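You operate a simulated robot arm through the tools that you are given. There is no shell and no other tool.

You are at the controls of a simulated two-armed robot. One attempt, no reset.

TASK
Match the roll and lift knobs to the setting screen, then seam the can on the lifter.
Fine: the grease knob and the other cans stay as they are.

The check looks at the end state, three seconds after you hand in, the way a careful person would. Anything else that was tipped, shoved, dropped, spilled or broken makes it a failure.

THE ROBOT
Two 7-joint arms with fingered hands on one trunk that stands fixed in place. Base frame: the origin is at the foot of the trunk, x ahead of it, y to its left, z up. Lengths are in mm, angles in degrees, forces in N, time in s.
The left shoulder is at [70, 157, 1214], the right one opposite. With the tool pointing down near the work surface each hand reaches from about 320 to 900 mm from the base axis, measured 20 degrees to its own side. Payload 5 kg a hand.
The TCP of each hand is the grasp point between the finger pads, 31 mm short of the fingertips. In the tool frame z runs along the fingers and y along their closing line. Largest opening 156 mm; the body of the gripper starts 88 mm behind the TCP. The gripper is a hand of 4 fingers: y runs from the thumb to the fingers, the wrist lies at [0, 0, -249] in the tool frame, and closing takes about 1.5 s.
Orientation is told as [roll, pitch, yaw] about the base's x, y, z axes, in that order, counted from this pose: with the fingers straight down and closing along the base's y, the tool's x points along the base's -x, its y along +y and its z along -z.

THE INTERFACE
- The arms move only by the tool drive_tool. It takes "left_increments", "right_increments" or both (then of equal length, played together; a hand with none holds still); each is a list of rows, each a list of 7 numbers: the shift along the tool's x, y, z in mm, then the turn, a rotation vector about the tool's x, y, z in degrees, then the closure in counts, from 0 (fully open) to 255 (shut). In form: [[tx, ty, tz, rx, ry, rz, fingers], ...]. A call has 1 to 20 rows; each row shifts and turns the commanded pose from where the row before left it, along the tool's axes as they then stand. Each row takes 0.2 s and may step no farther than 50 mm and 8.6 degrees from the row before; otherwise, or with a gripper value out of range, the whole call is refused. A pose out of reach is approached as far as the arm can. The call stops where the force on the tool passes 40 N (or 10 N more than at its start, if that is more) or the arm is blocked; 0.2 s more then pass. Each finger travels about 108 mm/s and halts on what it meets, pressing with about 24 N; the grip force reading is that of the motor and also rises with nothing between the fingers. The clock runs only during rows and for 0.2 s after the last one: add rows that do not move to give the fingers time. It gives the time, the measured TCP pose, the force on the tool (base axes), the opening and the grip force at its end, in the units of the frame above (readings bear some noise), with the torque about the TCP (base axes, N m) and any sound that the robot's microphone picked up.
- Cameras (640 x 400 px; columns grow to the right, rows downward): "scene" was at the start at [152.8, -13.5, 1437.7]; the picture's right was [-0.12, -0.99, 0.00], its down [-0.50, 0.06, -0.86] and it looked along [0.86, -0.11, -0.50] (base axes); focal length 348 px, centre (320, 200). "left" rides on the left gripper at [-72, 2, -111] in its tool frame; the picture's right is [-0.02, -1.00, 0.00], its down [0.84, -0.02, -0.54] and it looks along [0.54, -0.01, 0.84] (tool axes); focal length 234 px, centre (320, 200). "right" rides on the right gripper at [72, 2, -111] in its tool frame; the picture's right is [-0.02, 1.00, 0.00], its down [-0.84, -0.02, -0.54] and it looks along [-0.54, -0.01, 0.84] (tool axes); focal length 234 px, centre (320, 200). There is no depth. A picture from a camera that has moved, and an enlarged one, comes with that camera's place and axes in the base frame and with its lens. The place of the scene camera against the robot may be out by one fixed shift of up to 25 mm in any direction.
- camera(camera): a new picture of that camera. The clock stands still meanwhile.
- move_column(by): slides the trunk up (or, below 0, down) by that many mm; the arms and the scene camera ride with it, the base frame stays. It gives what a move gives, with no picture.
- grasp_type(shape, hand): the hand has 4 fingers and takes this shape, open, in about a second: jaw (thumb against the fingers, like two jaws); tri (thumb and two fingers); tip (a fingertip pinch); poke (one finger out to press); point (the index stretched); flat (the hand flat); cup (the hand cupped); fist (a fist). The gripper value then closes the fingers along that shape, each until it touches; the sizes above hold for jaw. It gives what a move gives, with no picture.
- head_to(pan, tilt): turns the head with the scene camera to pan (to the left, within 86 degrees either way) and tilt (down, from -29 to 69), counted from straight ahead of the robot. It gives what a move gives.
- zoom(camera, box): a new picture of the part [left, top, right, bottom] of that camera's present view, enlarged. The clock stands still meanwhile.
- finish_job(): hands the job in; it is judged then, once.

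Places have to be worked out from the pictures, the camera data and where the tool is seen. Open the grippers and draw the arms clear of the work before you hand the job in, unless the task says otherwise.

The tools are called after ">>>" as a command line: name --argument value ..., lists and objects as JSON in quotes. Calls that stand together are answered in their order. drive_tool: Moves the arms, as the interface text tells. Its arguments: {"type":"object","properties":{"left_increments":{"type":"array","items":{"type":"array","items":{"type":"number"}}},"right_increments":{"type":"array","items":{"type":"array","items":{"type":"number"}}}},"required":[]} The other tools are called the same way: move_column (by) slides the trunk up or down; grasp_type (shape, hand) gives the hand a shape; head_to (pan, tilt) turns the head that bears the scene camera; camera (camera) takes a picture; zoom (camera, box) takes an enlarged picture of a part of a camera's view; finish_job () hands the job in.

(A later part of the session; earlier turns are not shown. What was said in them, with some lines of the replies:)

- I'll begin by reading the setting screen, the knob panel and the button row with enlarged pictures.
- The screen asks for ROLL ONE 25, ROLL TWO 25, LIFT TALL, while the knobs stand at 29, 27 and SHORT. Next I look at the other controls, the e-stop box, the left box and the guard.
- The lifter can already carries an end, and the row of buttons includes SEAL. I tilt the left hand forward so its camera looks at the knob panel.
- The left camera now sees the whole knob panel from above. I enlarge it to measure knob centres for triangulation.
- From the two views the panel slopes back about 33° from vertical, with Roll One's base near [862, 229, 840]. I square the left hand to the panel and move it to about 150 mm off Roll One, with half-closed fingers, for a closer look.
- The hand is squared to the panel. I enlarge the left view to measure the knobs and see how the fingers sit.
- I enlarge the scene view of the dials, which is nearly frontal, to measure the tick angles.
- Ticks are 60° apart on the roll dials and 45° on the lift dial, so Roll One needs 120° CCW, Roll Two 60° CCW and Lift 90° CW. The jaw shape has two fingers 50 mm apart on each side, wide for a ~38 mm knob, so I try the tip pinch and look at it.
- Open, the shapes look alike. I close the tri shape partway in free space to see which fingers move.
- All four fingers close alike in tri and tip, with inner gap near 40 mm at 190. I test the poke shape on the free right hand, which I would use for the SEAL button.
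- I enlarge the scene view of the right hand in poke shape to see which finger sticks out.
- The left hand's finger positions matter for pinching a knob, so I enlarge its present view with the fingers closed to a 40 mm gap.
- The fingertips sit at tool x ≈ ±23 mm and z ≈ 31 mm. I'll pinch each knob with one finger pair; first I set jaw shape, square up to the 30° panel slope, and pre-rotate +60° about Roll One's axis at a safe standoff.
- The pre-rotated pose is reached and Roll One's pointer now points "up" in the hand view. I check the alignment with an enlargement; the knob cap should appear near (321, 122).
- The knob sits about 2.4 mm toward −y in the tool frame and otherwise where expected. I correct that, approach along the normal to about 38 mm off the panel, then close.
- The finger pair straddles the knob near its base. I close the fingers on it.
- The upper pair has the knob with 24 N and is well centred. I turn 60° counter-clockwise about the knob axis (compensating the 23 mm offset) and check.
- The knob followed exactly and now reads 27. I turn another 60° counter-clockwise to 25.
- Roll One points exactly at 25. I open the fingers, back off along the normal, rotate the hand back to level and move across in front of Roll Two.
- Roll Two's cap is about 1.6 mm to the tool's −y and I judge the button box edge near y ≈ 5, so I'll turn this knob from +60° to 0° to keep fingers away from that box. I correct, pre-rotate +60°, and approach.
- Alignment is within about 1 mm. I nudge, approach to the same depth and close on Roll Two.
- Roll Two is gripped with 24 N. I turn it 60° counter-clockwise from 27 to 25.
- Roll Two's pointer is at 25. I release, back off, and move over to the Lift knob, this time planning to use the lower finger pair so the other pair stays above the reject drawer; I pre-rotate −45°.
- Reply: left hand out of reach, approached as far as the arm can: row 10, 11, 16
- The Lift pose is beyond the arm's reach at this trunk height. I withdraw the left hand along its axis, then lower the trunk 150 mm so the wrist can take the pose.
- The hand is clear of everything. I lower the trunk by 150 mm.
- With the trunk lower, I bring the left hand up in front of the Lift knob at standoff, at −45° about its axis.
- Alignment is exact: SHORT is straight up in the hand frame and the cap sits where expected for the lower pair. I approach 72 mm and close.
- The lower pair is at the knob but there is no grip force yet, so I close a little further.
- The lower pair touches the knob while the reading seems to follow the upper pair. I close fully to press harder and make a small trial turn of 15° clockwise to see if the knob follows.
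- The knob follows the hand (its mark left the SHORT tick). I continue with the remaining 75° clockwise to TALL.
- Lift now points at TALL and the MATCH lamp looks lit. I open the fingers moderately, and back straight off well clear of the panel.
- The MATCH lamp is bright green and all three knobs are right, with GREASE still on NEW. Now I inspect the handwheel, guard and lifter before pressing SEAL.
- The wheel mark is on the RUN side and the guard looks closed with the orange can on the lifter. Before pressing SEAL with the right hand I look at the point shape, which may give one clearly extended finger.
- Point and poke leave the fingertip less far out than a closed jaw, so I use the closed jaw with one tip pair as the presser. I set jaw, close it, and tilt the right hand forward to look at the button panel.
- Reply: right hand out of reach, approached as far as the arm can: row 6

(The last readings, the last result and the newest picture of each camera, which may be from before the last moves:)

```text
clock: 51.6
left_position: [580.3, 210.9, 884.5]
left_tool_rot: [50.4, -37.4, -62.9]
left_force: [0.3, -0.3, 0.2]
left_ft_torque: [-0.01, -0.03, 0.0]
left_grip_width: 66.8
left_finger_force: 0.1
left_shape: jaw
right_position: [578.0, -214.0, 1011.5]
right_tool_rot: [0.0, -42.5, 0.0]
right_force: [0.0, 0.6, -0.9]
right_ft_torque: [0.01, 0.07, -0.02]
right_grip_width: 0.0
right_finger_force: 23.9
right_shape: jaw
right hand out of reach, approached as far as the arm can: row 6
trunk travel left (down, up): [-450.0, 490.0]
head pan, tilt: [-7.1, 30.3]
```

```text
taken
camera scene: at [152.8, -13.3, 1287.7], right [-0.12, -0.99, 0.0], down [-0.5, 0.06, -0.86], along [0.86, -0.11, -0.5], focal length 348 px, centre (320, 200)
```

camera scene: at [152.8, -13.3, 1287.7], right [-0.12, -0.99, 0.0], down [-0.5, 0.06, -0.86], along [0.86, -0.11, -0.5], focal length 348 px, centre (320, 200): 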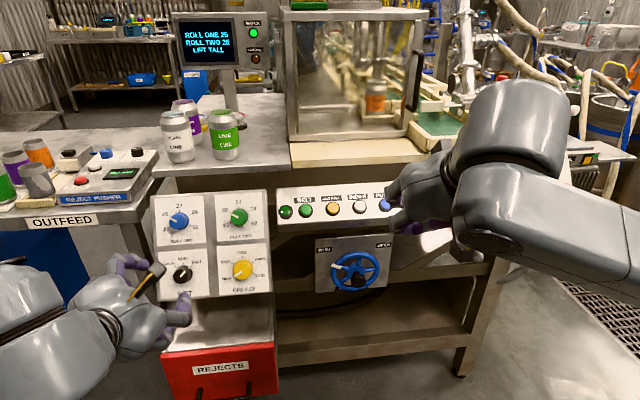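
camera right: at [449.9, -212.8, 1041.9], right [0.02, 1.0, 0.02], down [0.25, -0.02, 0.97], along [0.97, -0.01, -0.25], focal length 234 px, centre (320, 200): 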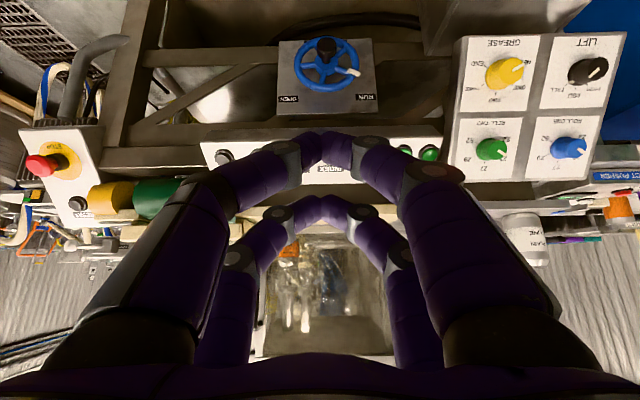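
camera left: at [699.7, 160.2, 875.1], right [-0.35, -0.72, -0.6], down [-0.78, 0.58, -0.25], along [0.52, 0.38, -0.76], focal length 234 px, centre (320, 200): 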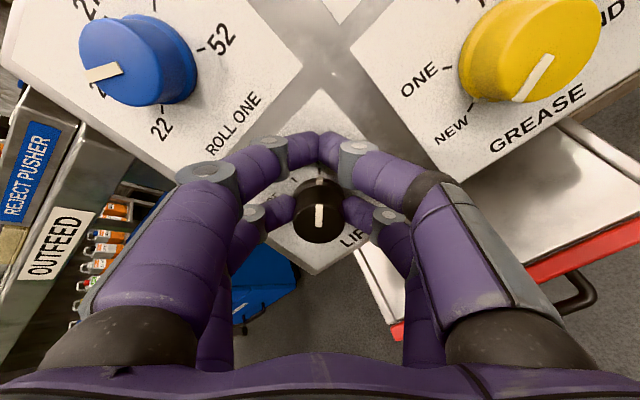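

The guard with its dark handle is now unobstructed; I enlarge it to make sure it is shut, and take a closer look at the can and the wheel.

>>> zoom --camera "scene" --box '[270, 0, 460, 170]'

>>> zoom --camera "scene" --box '[340, 60, 420, 130]'

>>> zoom --camera "right" --box '[190, 20, 450, 180]'

```text
2.35 times, centred on (365, 85) of scene
camera zoom: at [152.8, -13.3, 1287.7], right [-0.12, -0.99, 0.0], down [-0.5, 0.06, -0.86], along [0.86, -0.11, -0.5], focal length 820 px, centre (214, 471)
```

zoom: 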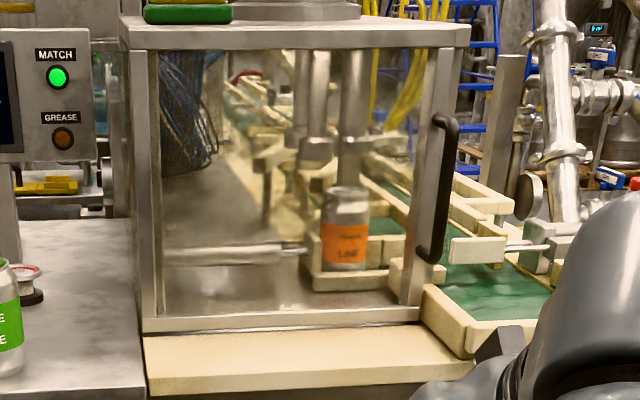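

```text
5.71 times, centred on (380, 95) of scene
camera zoom: at [152.8, -13.3, 1287.7], right [-0.12, -0.99, 0.0], down [-0.5, 0.06, -0.86], along [0.86, -0.11, -0.5], focal length 1990 px, centre (-23, 800)
```

zoom: 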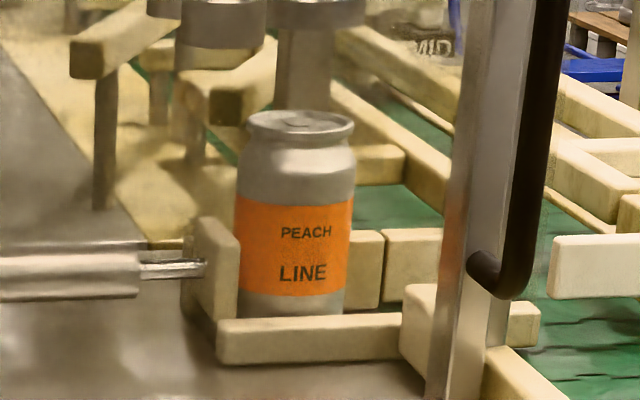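

```text
2.46 times, centred on (320, 100) of right
camera zoom: at [449.9, -212.8, 1041.9], right [0.02, 1.0, 0.02], down [0.25, -0.02, 0.97], along [0.97, -0.01, -0.25], focal length 576 px, centre (320, 446)
```

zoom: 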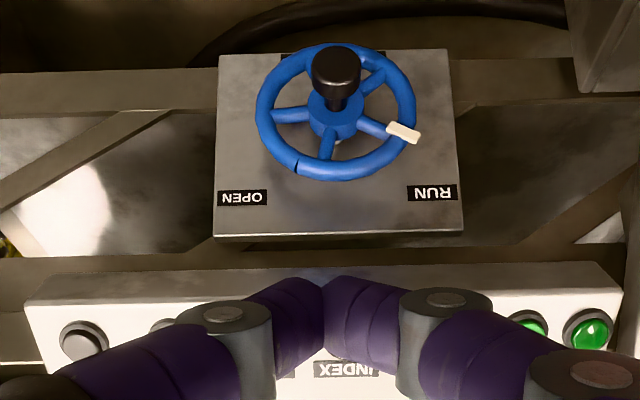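

Combining views, the button box face rises about 25° from horizontal, with the SEAL cap top near [843, −327, 865]. I level the right hand to pitch −15°, so only the far tip pair meets the button, and bring it to about 60 mm above SEAL.

>>> drive_tool --right_increments '[[0, 0, 0, 0, 6.9, 0, 255], [0, 0, 0, 0, 6.9, 0, 255], [0, 0, 0, 0, 6.9, 0, 255], [0, 0, 0, 0, 6.8, 0, 255], [-32.5, -18.8, 19.75, 0, 0, 0, 255], [-32.5, -18.8, 19.75, 0, 0, 0, 255], [-32.5, -18.8, 19.75, 0, 0, 0, 255], [-32.5, -18.8, 19.75, 0, 0, 0, 255], [-32.5, -18.8, 19.75, 0, 0, 0, 255], [-32.5, -18.8, 19.75, 0, 0, 0, 255], [0, 0, 0, 0, 0, 0, 255]]'

>>> camera --camera "right"

>>> camera --camera "scene"

```text
clock: 54.0
left_position: [579.0, 211.3, 884.4]
left_tool_rot: [50.3, -37.3, -62.9]
left_force: [0.3, -0.6, 0.3]
left_ft_torque: [0.04, 0.0, 0.0]
left_grip_width: 67.1
left_finger_force: 0.0
left_shape: jaw
right_position: [796.8, -328.3, 946.5]
right_tool_rot: [0.0, -15.0, 0.0]
right_force: [0.5, -0.6, 0.3]
right_ft_torque: [0.0, 0.03, 0.01]
right_grip_width: 0.0
right_finger_force: 23.6
right_shape: jaw
trunk travel left (down, up): [-450.0, 490.0]
head pan, tilt: [-7.1, 30.3]
```

```text
taken
camera right: at [698.0, -325.6, 1033.5], right [0.02, 1.0, 0.01], down [0.67, -0.02, 0.74], along [0.74, -0.01, -0.67], focal length 234 px, centre (320, 200)
```

right: 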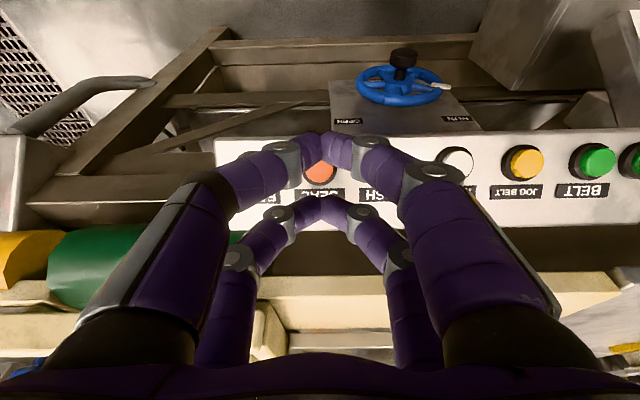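

```text
taken
camera scene: at [151.9, -13.4, 1287.8], right [-0.12, -0.99, 0.0], down [-0.5, 0.06, -0.86], along [0.86, -0.11, -0.5], focal length 348 px, centre (320, 200)
```

scene: 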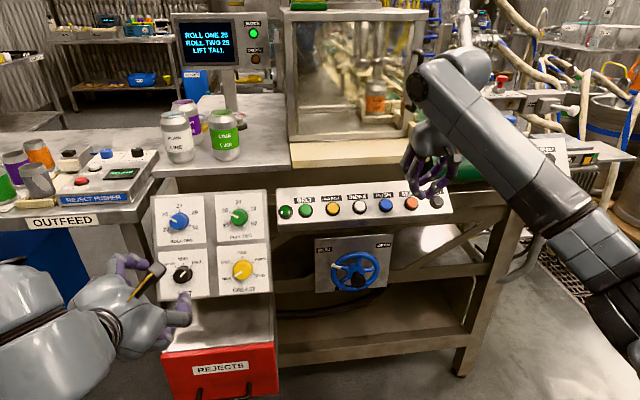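

SEAL shows just between the two tip pairs. I enlarge this view to correct the lateral position before pressing.

>>> zoom --camera "right" --box '[240, 120, 400, 230]'

>>> zoom --camera "scene" --box '[360, 120, 480, 230]'

```text
3.64 times, centred on (320, 175) of right
camera zoom: at [698.0, -325.6, 1033.5], right [0.02, 1.0, 0.01], down [0.67, -0.02, 0.74], along [0.74, -0.01, -0.67], focal length 852 px, centre (320, 291)
```

zoom: 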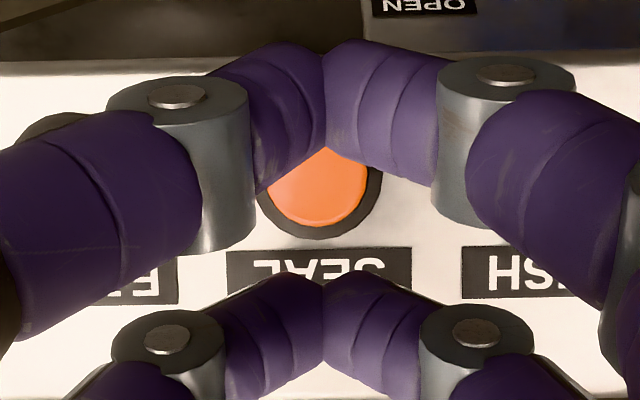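

```text
3.64 times, centred on (420, 175) of scene
camera zoom: at [151.9, -13.4, 1287.8], right [-0.12, -0.99, 0.0], down [-0.5, 0.06, -0.86], along [0.86, -0.11, -0.5], focal length 1267 px, centre (-44, 291)
```

zoom: 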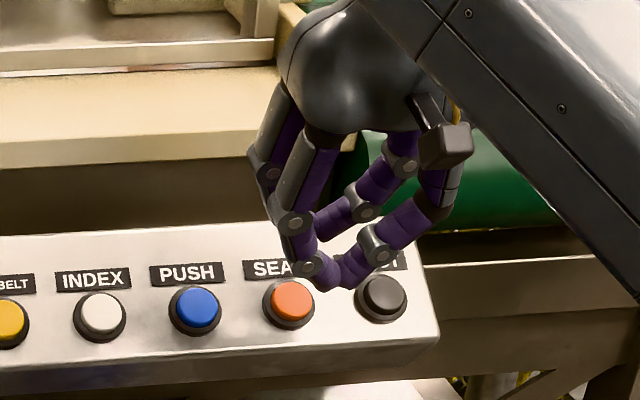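

SEAL's cap centre is close to [841, −328, 864], nearly on the press line of the far pair. I descend to a few millimetres above it, then press in small steps.

>>> drive_tool --right_increments '[[1.9, 0, 26, 0, 0, 0, 255], [0, 0, 26, 0, 0, 0, 255], [0, 0, 0, 0, 0, 0, 255]]'

>>> camera --camera "right"

>>> zoom --camera "scene" --box '[360, 120, 480, 230]'

```text
clock: 54.9
left_position: [579.7, 211.0, 883.4]
left_tool_rot: [50.4, -37.5, -63.0]
left_force: [-0.4, 0.0, -0.1]
left_ft_torque: [0.02, 0.0, -0.02]
left_grip_width: 67.3
left_finger_force: 0.1
left_shape: jaw
right_position: [807.7, -326.8, 895.2]
right_tool_rot: [0.0, -15.0, 0.0]
right_force: [0.4, -0.7, 0.7]
right_ft_torque: [0.01, -0.01, 0.02]
right_grip_width: 0.0
right_finger_force: 24.4
right_shape: jaw
trunk travel left (down, up): [-450.0, 490.0]
head pan, tilt: [-7.1, 30.3]
```

```text
taken
camera right: at [709.8, -325.7, 982.4], right [0.02, 1.0, 0.01], down [0.67, -0.02, 0.74], along [0.74, -0.01, -0.67], focal length 234 px, centre (320, 200)
```

right: 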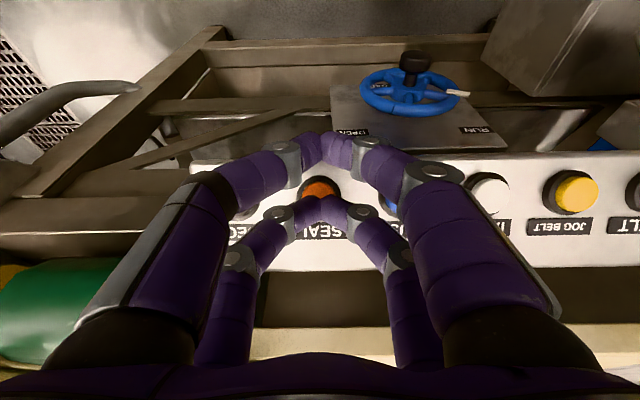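

```text
3.64 times, centred on (420, 175) of scene
camera zoom: at [152.4, -13.3, 1287.8], right [-0.12, -0.99, 0.0], down [-0.5, 0.06, -0.86], along [0.86, -0.11, -0.5], focal length 1267 px, centre (-44, 291)
```

zoom: 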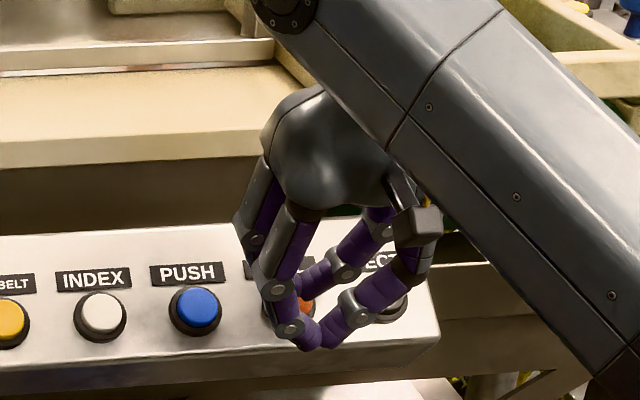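

I enlarge the hand view to check the far tip pair against the cap before the last few millimetres.

>>> zoom --camera "right" --box '[260, 140, 380, 230]'

```text
4.44 times, centred on (320, 185) of right
camera zoom: at [709.8, -325.7, 982.4], right [0.02, 1.0, 0.01], down [0.67, -0.02, 0.74], along [0.74, -0.01, -0.67], focal length 1041 px, centre (320, 267)
```

zoom: 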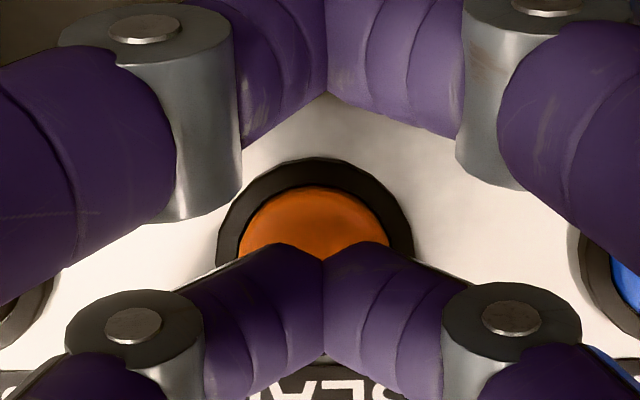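

The far tips are centred over the SEAL cap with about 8 mm to go. I press down in small steps.

>>> drive_tool --right_increments '[[0, -1, 3, 0, 0, 0, 255], [0, 0, 3, 0, 0, 0, 255], [0, 0, 2, 0, 0, 0, 255], [0, 0, 2, 0, 0, 0, 255], [0, 0, 0, 0, 0, 0, 255]]'

>>> zoom --camera "right" --box '[260, 140, 380, 230]'

>>> zoom --camera "scene" --box '[165, 0, 465, 170]'

```text
clock: 56.0
left_position: [579.4, 210.5, 884.3]
left_tool_rot: [50.4, -37.4, -62.8]
left_force: [0.0, 0.3, -0.8]
left_ft_torque: [0.01, -0.02, -0.03]
left_grip_width: 66.8
left_finger_force: 0.1
left_shape: jaw
right_position: [810.9, -327.5, 887.7]
right_tool_rot: [-0.1, -15.1, 0.0]
right_force: [-2.4, -0.6, 5.8]
right_ft_torque: [-0.02, -0.16, -0.06]
right_grip_width: 0.0
right_finger_force: 24.2
right_shape: jaw
trunk travel left (down, up): [-450.0, 490.0]
head pan, tilt: [-7.1, 30.3]
heard: click
```

```text
4.44 times, centred on (320, 185) of right
camera zoom: at [712.3, -326.4, 973.8], right [0.02, 1.0, 0.01], down [0.67, -0.02, 0.74], along [0.74, -0.01, -0.67], focal length 1041 px, centre (320, 267)
```

zoom: 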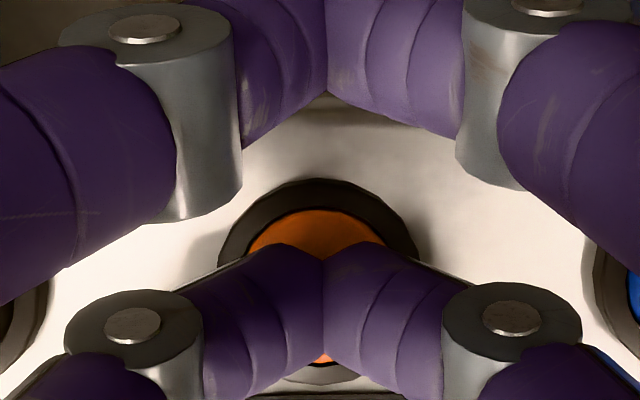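

```text
2.13 times, centred on (315, 85) of scene
camera zoom: at [151.8, -13.2, 1287.9], right [-0.12, -0.99, 0.0], down [-0.5, 0.06, -0.86], along [0.86, -0.11, -0.5], focal length 743 px, centre (331, 445)
```

zoom: 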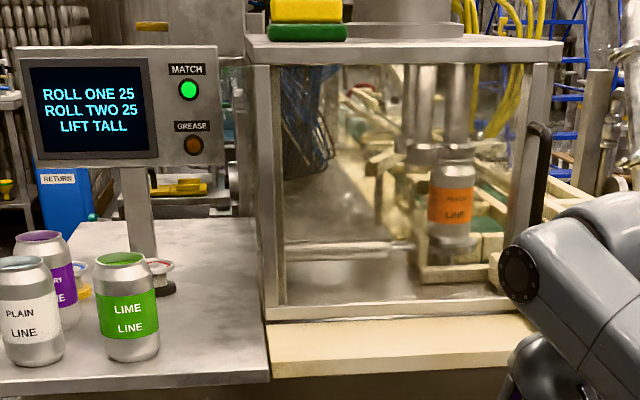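

A click was heard and the can is now being lifted to the chuck. I release the button by backing straight off and watch the cycle.

>>> drive_tool --right_increments '[[0, 0, -10, 0, 0, 0, 255], [0, 0, -30, 0, 0, 0, 255], [0, 0, -40, 0, 0, 0, 255], [0, 0, 0, 0, 0, 0, 255], [0, 0, 0, 0, 0, 0, 255]]'

>>> zoom --camera "scene" --box '[165, 0, 465, 170]'

>>> camera --camera "scene"

```text
clock: 57.2
left_position: [579.2, 211.4, 884.1]
left_tool_rot: [50.3, -37.4, -62.9]
left_force: [0.3, -0.4, 0.3]
left_ft_torque: [-0.01, -0.01, -0.01]
left_grip_width: 66.9
left_finger_force: 0.1
left_shape: jaw
right_position: [789.4, -328.6, 963.4]
right_tool_rot: [0.1, -15.0, 0.0]
right_force: [-0.5, 0.2, 0.4]
right_ft_torque: [0.03, -0.06, -0.02]
right_grip_width: 0.0
right_finger_force: 23.9
right_shape: jaw
trunk travel left (down, up): [-450.0, 490.0]
head pan, tilt: [-7.1, 30.3]
```

```text
2.13 times, centred on (315, 85) of scene
camera zoom: at [152.4, -13.2, 1287.8], right [-0.12, -0.99, 0.0], down [-0.5, 0.06, -0.86], along [0.86, -0.11, -0.5], focal length 743 px, centre (331, 445)
```

zoom: 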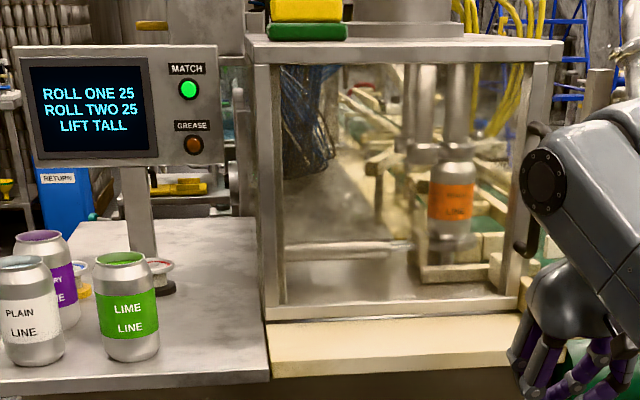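

```text
taken
camera scene: at [152.4, -13.2, 1287.8], right [-0.12, -0.99, 0.0], down [-0.5, 0.06, -0.86], along [0.86, -0.11, -0.5], focal length 348 px, centre (320, 200)
```

scene: 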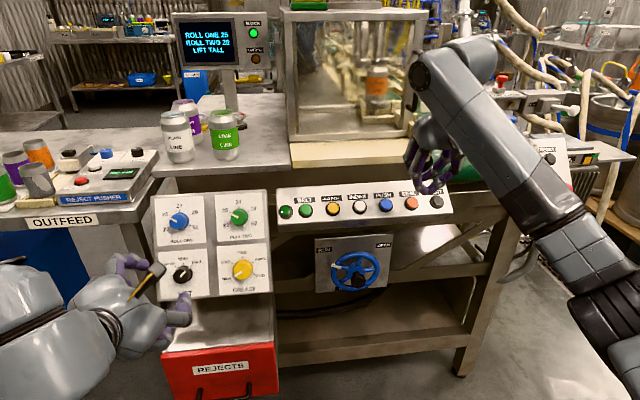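

The can spins against the chuck, so the seaming cycle is running. Meanwhile I draw both arms further back and open the hands.

>>> drive_tool --right_increments '[[32, 13.6, -26.6, 0, 0, 0, 255], [32, 13.6, -26.6, 0, 0, 0, 255], [32, 13.6, -26.6, 0, 0, 0, 200], [32, 13.6, -26.6, 0, 0, 0, 100], [32, 13.6, -26.6, 0, 0, 0, 0], [0, 0, 0, 0, 0, 0, 0], [0, 0, 0, 0, 0, 0, 0], [0, 0, 0, 0, 0, 0, 0]]' --left_increments '[[0, 0, -20, 0, 0, 0, 100], [0, 0, -20, 0, 0, 0, 50], [0, 0, -20, 0, 0, 0, 0], [0, 0, 0, 0, 0, 0, 0], [0, 0, 0, 0, 0, 0, 0], [0, 0, 0, 0, 0, 0, 0], [0, 0, 0, 0, 0, 0, 0], [0, 0, 0, 0, 0, 0, 0]]'

>>> camera --camera "scene"

>>> zoom --camera "scene" --box '[165, 0, 465, 170]'

```text
clock: 59.0
left_position: [565.8, 208.4, 891.3]
left_tool_rot: [50.5, -37.4, -63.1]
left_force: [0.1, -0.2, -0.7]
left_ft_torque: [-0.01, -0.02, 0.0]
left_grip_width: 155.8
left_finger_force: 0.0
left_shape: jaw
left hand out of reach, approached as far as the arm can: row 1, 2, 3
right_position: [601.0, -260.7, 1050.9]
right_tool_rot: [0.0, -15.0, 0.0]
right_force: [-0.1, -0.1, 0.0]
right_ft_torque: [0.01, -0.01, 0.03]
right_grip_width: 155.9
right_finger_force: 0.1
right_shape: jaw
trunk travel left (down, up): [-450.0, 490.0]
head pan, tilt: [-7.1, 30.3]
```

```text
taken
camera scene: at [153.0, -13.4, 1287.7], right [-0.12, -0.99, 0.0], down [-0.5, 0.06, -0.86], along [0.86, -0.11, -0.5], focal length 348 px, centre (320, 200)
```

scene: 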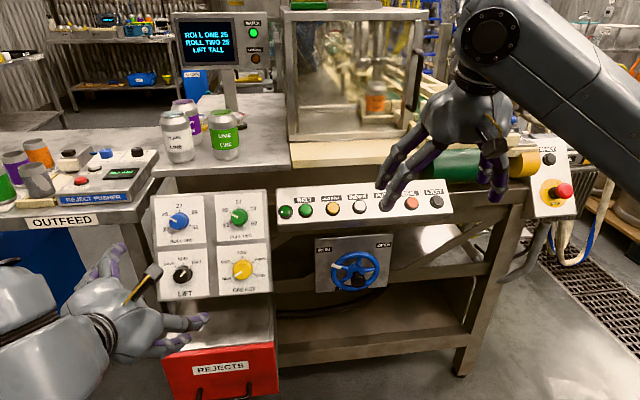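

```text
2.13 times, centred on (315, 85) of scene
camera zoom: at [153.0, -13.4, 1287.7], right [-0.12, -0.99, 0.0], down [-0.5, 0.06, -0.86], along [0.86, -0.11, -0.5], focal length 743 px, centre (331, 445)
```

zoom: 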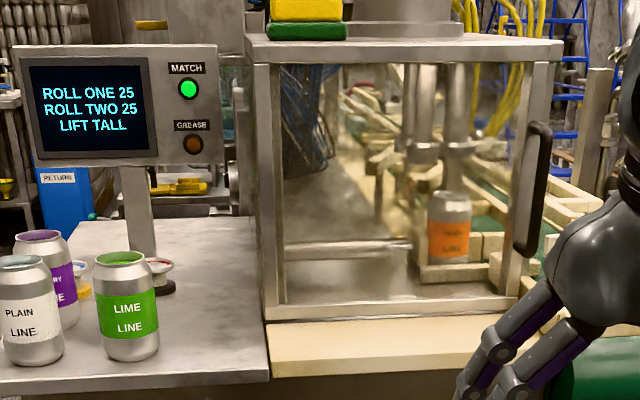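

The can is back down on the lifter. I enlarge it to compare its rim with before, and recheck the knob panel.

>>> zoom --camera "scene" --box '[340, 60, 420, 130]'

>>> zoom --camera "scene" --box '[145, 185, 285, 305]'

>>> zoom --camera "scene" --box '[275, 170, 465, 300]'

```text
5.71 times, centred on (380, 95) of scene
camera zoom: at [153.0, -13.4, 1287.7], right [-0.12, -0.99, 0.0], down [-0.5, 0.06, -0.86], along [0.86, -0.11, -0.5], focal length 1990 px, centre (-23, 800)
```

zoom: 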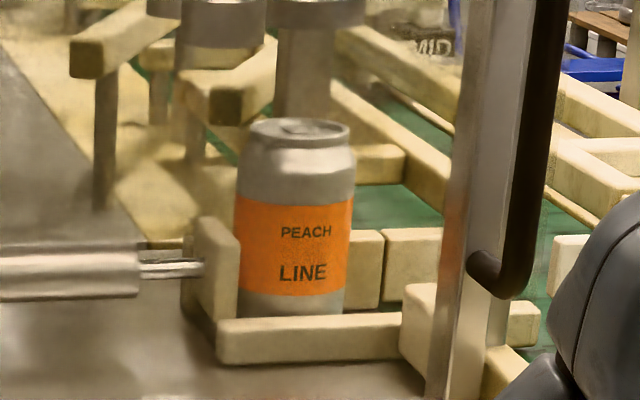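

```text
3.33 times, centred on (215, 245) of scene
camera zoom: at [153.0, -13.4, 1287.7], right [-0.12, -0.99, 0.0], down [-0.5, 0.06, -0.86], along [0.86, -0.11, -0.5], focal length 1161 px, centre (670, 50)
```

zoom: 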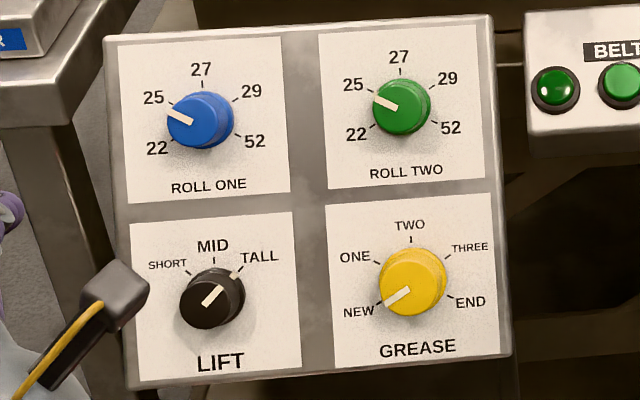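

```text
3.08 times, centred on (370, 235) of scene
camera zoom: at [153.0, -13.4, 1287.7], right [-0.12, -0.99, 0.0], down [-0.5, 0.06, -0.86], along [0.86, -0.11, -0.5], focal length 1072 px, centre (166, 92)
```

zoom: 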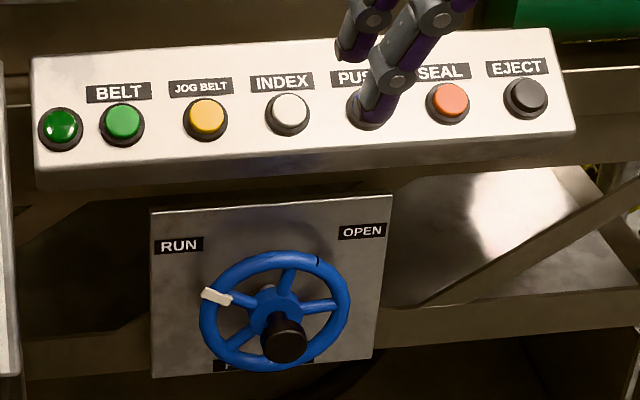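

The can's rim is now rolled down tight after the lift-and-spin cycle. Roll One and Roll Two read 25, Lift reads TALL, MATCH is lit and GREASE is still on NEW. The other cans are untouched and both hands are open and clear, so I hand in.

>>> finish_job

```text
The job is handed in.
```

The knobs now match the setting screen, and the can on the lifter has been seamed. The job is handed in; I haven't seen the check result.

- **Knobs:** Roll One and Roll Two are on 25 and Lift is on TALL. The MATCH lamp came on once all three were set.
- **Seaming:** I pressed SEAL once and heard a click. The can rose to the chuck, spun and came back down onto the lifter. Its rim looks rolled down tight in the camera view, though I had no closer way to check the seam.
- **Left as they were:** The grease knob is still on NEW. I didn't touch the handwheel or the other cans.
- **Arms:** Both hands are open. The left is about 250 mm back from the knob panel, and the right is drawn well back from the buttons. I lowered the trunk 150 mm to reach the Lift knob and left it there.
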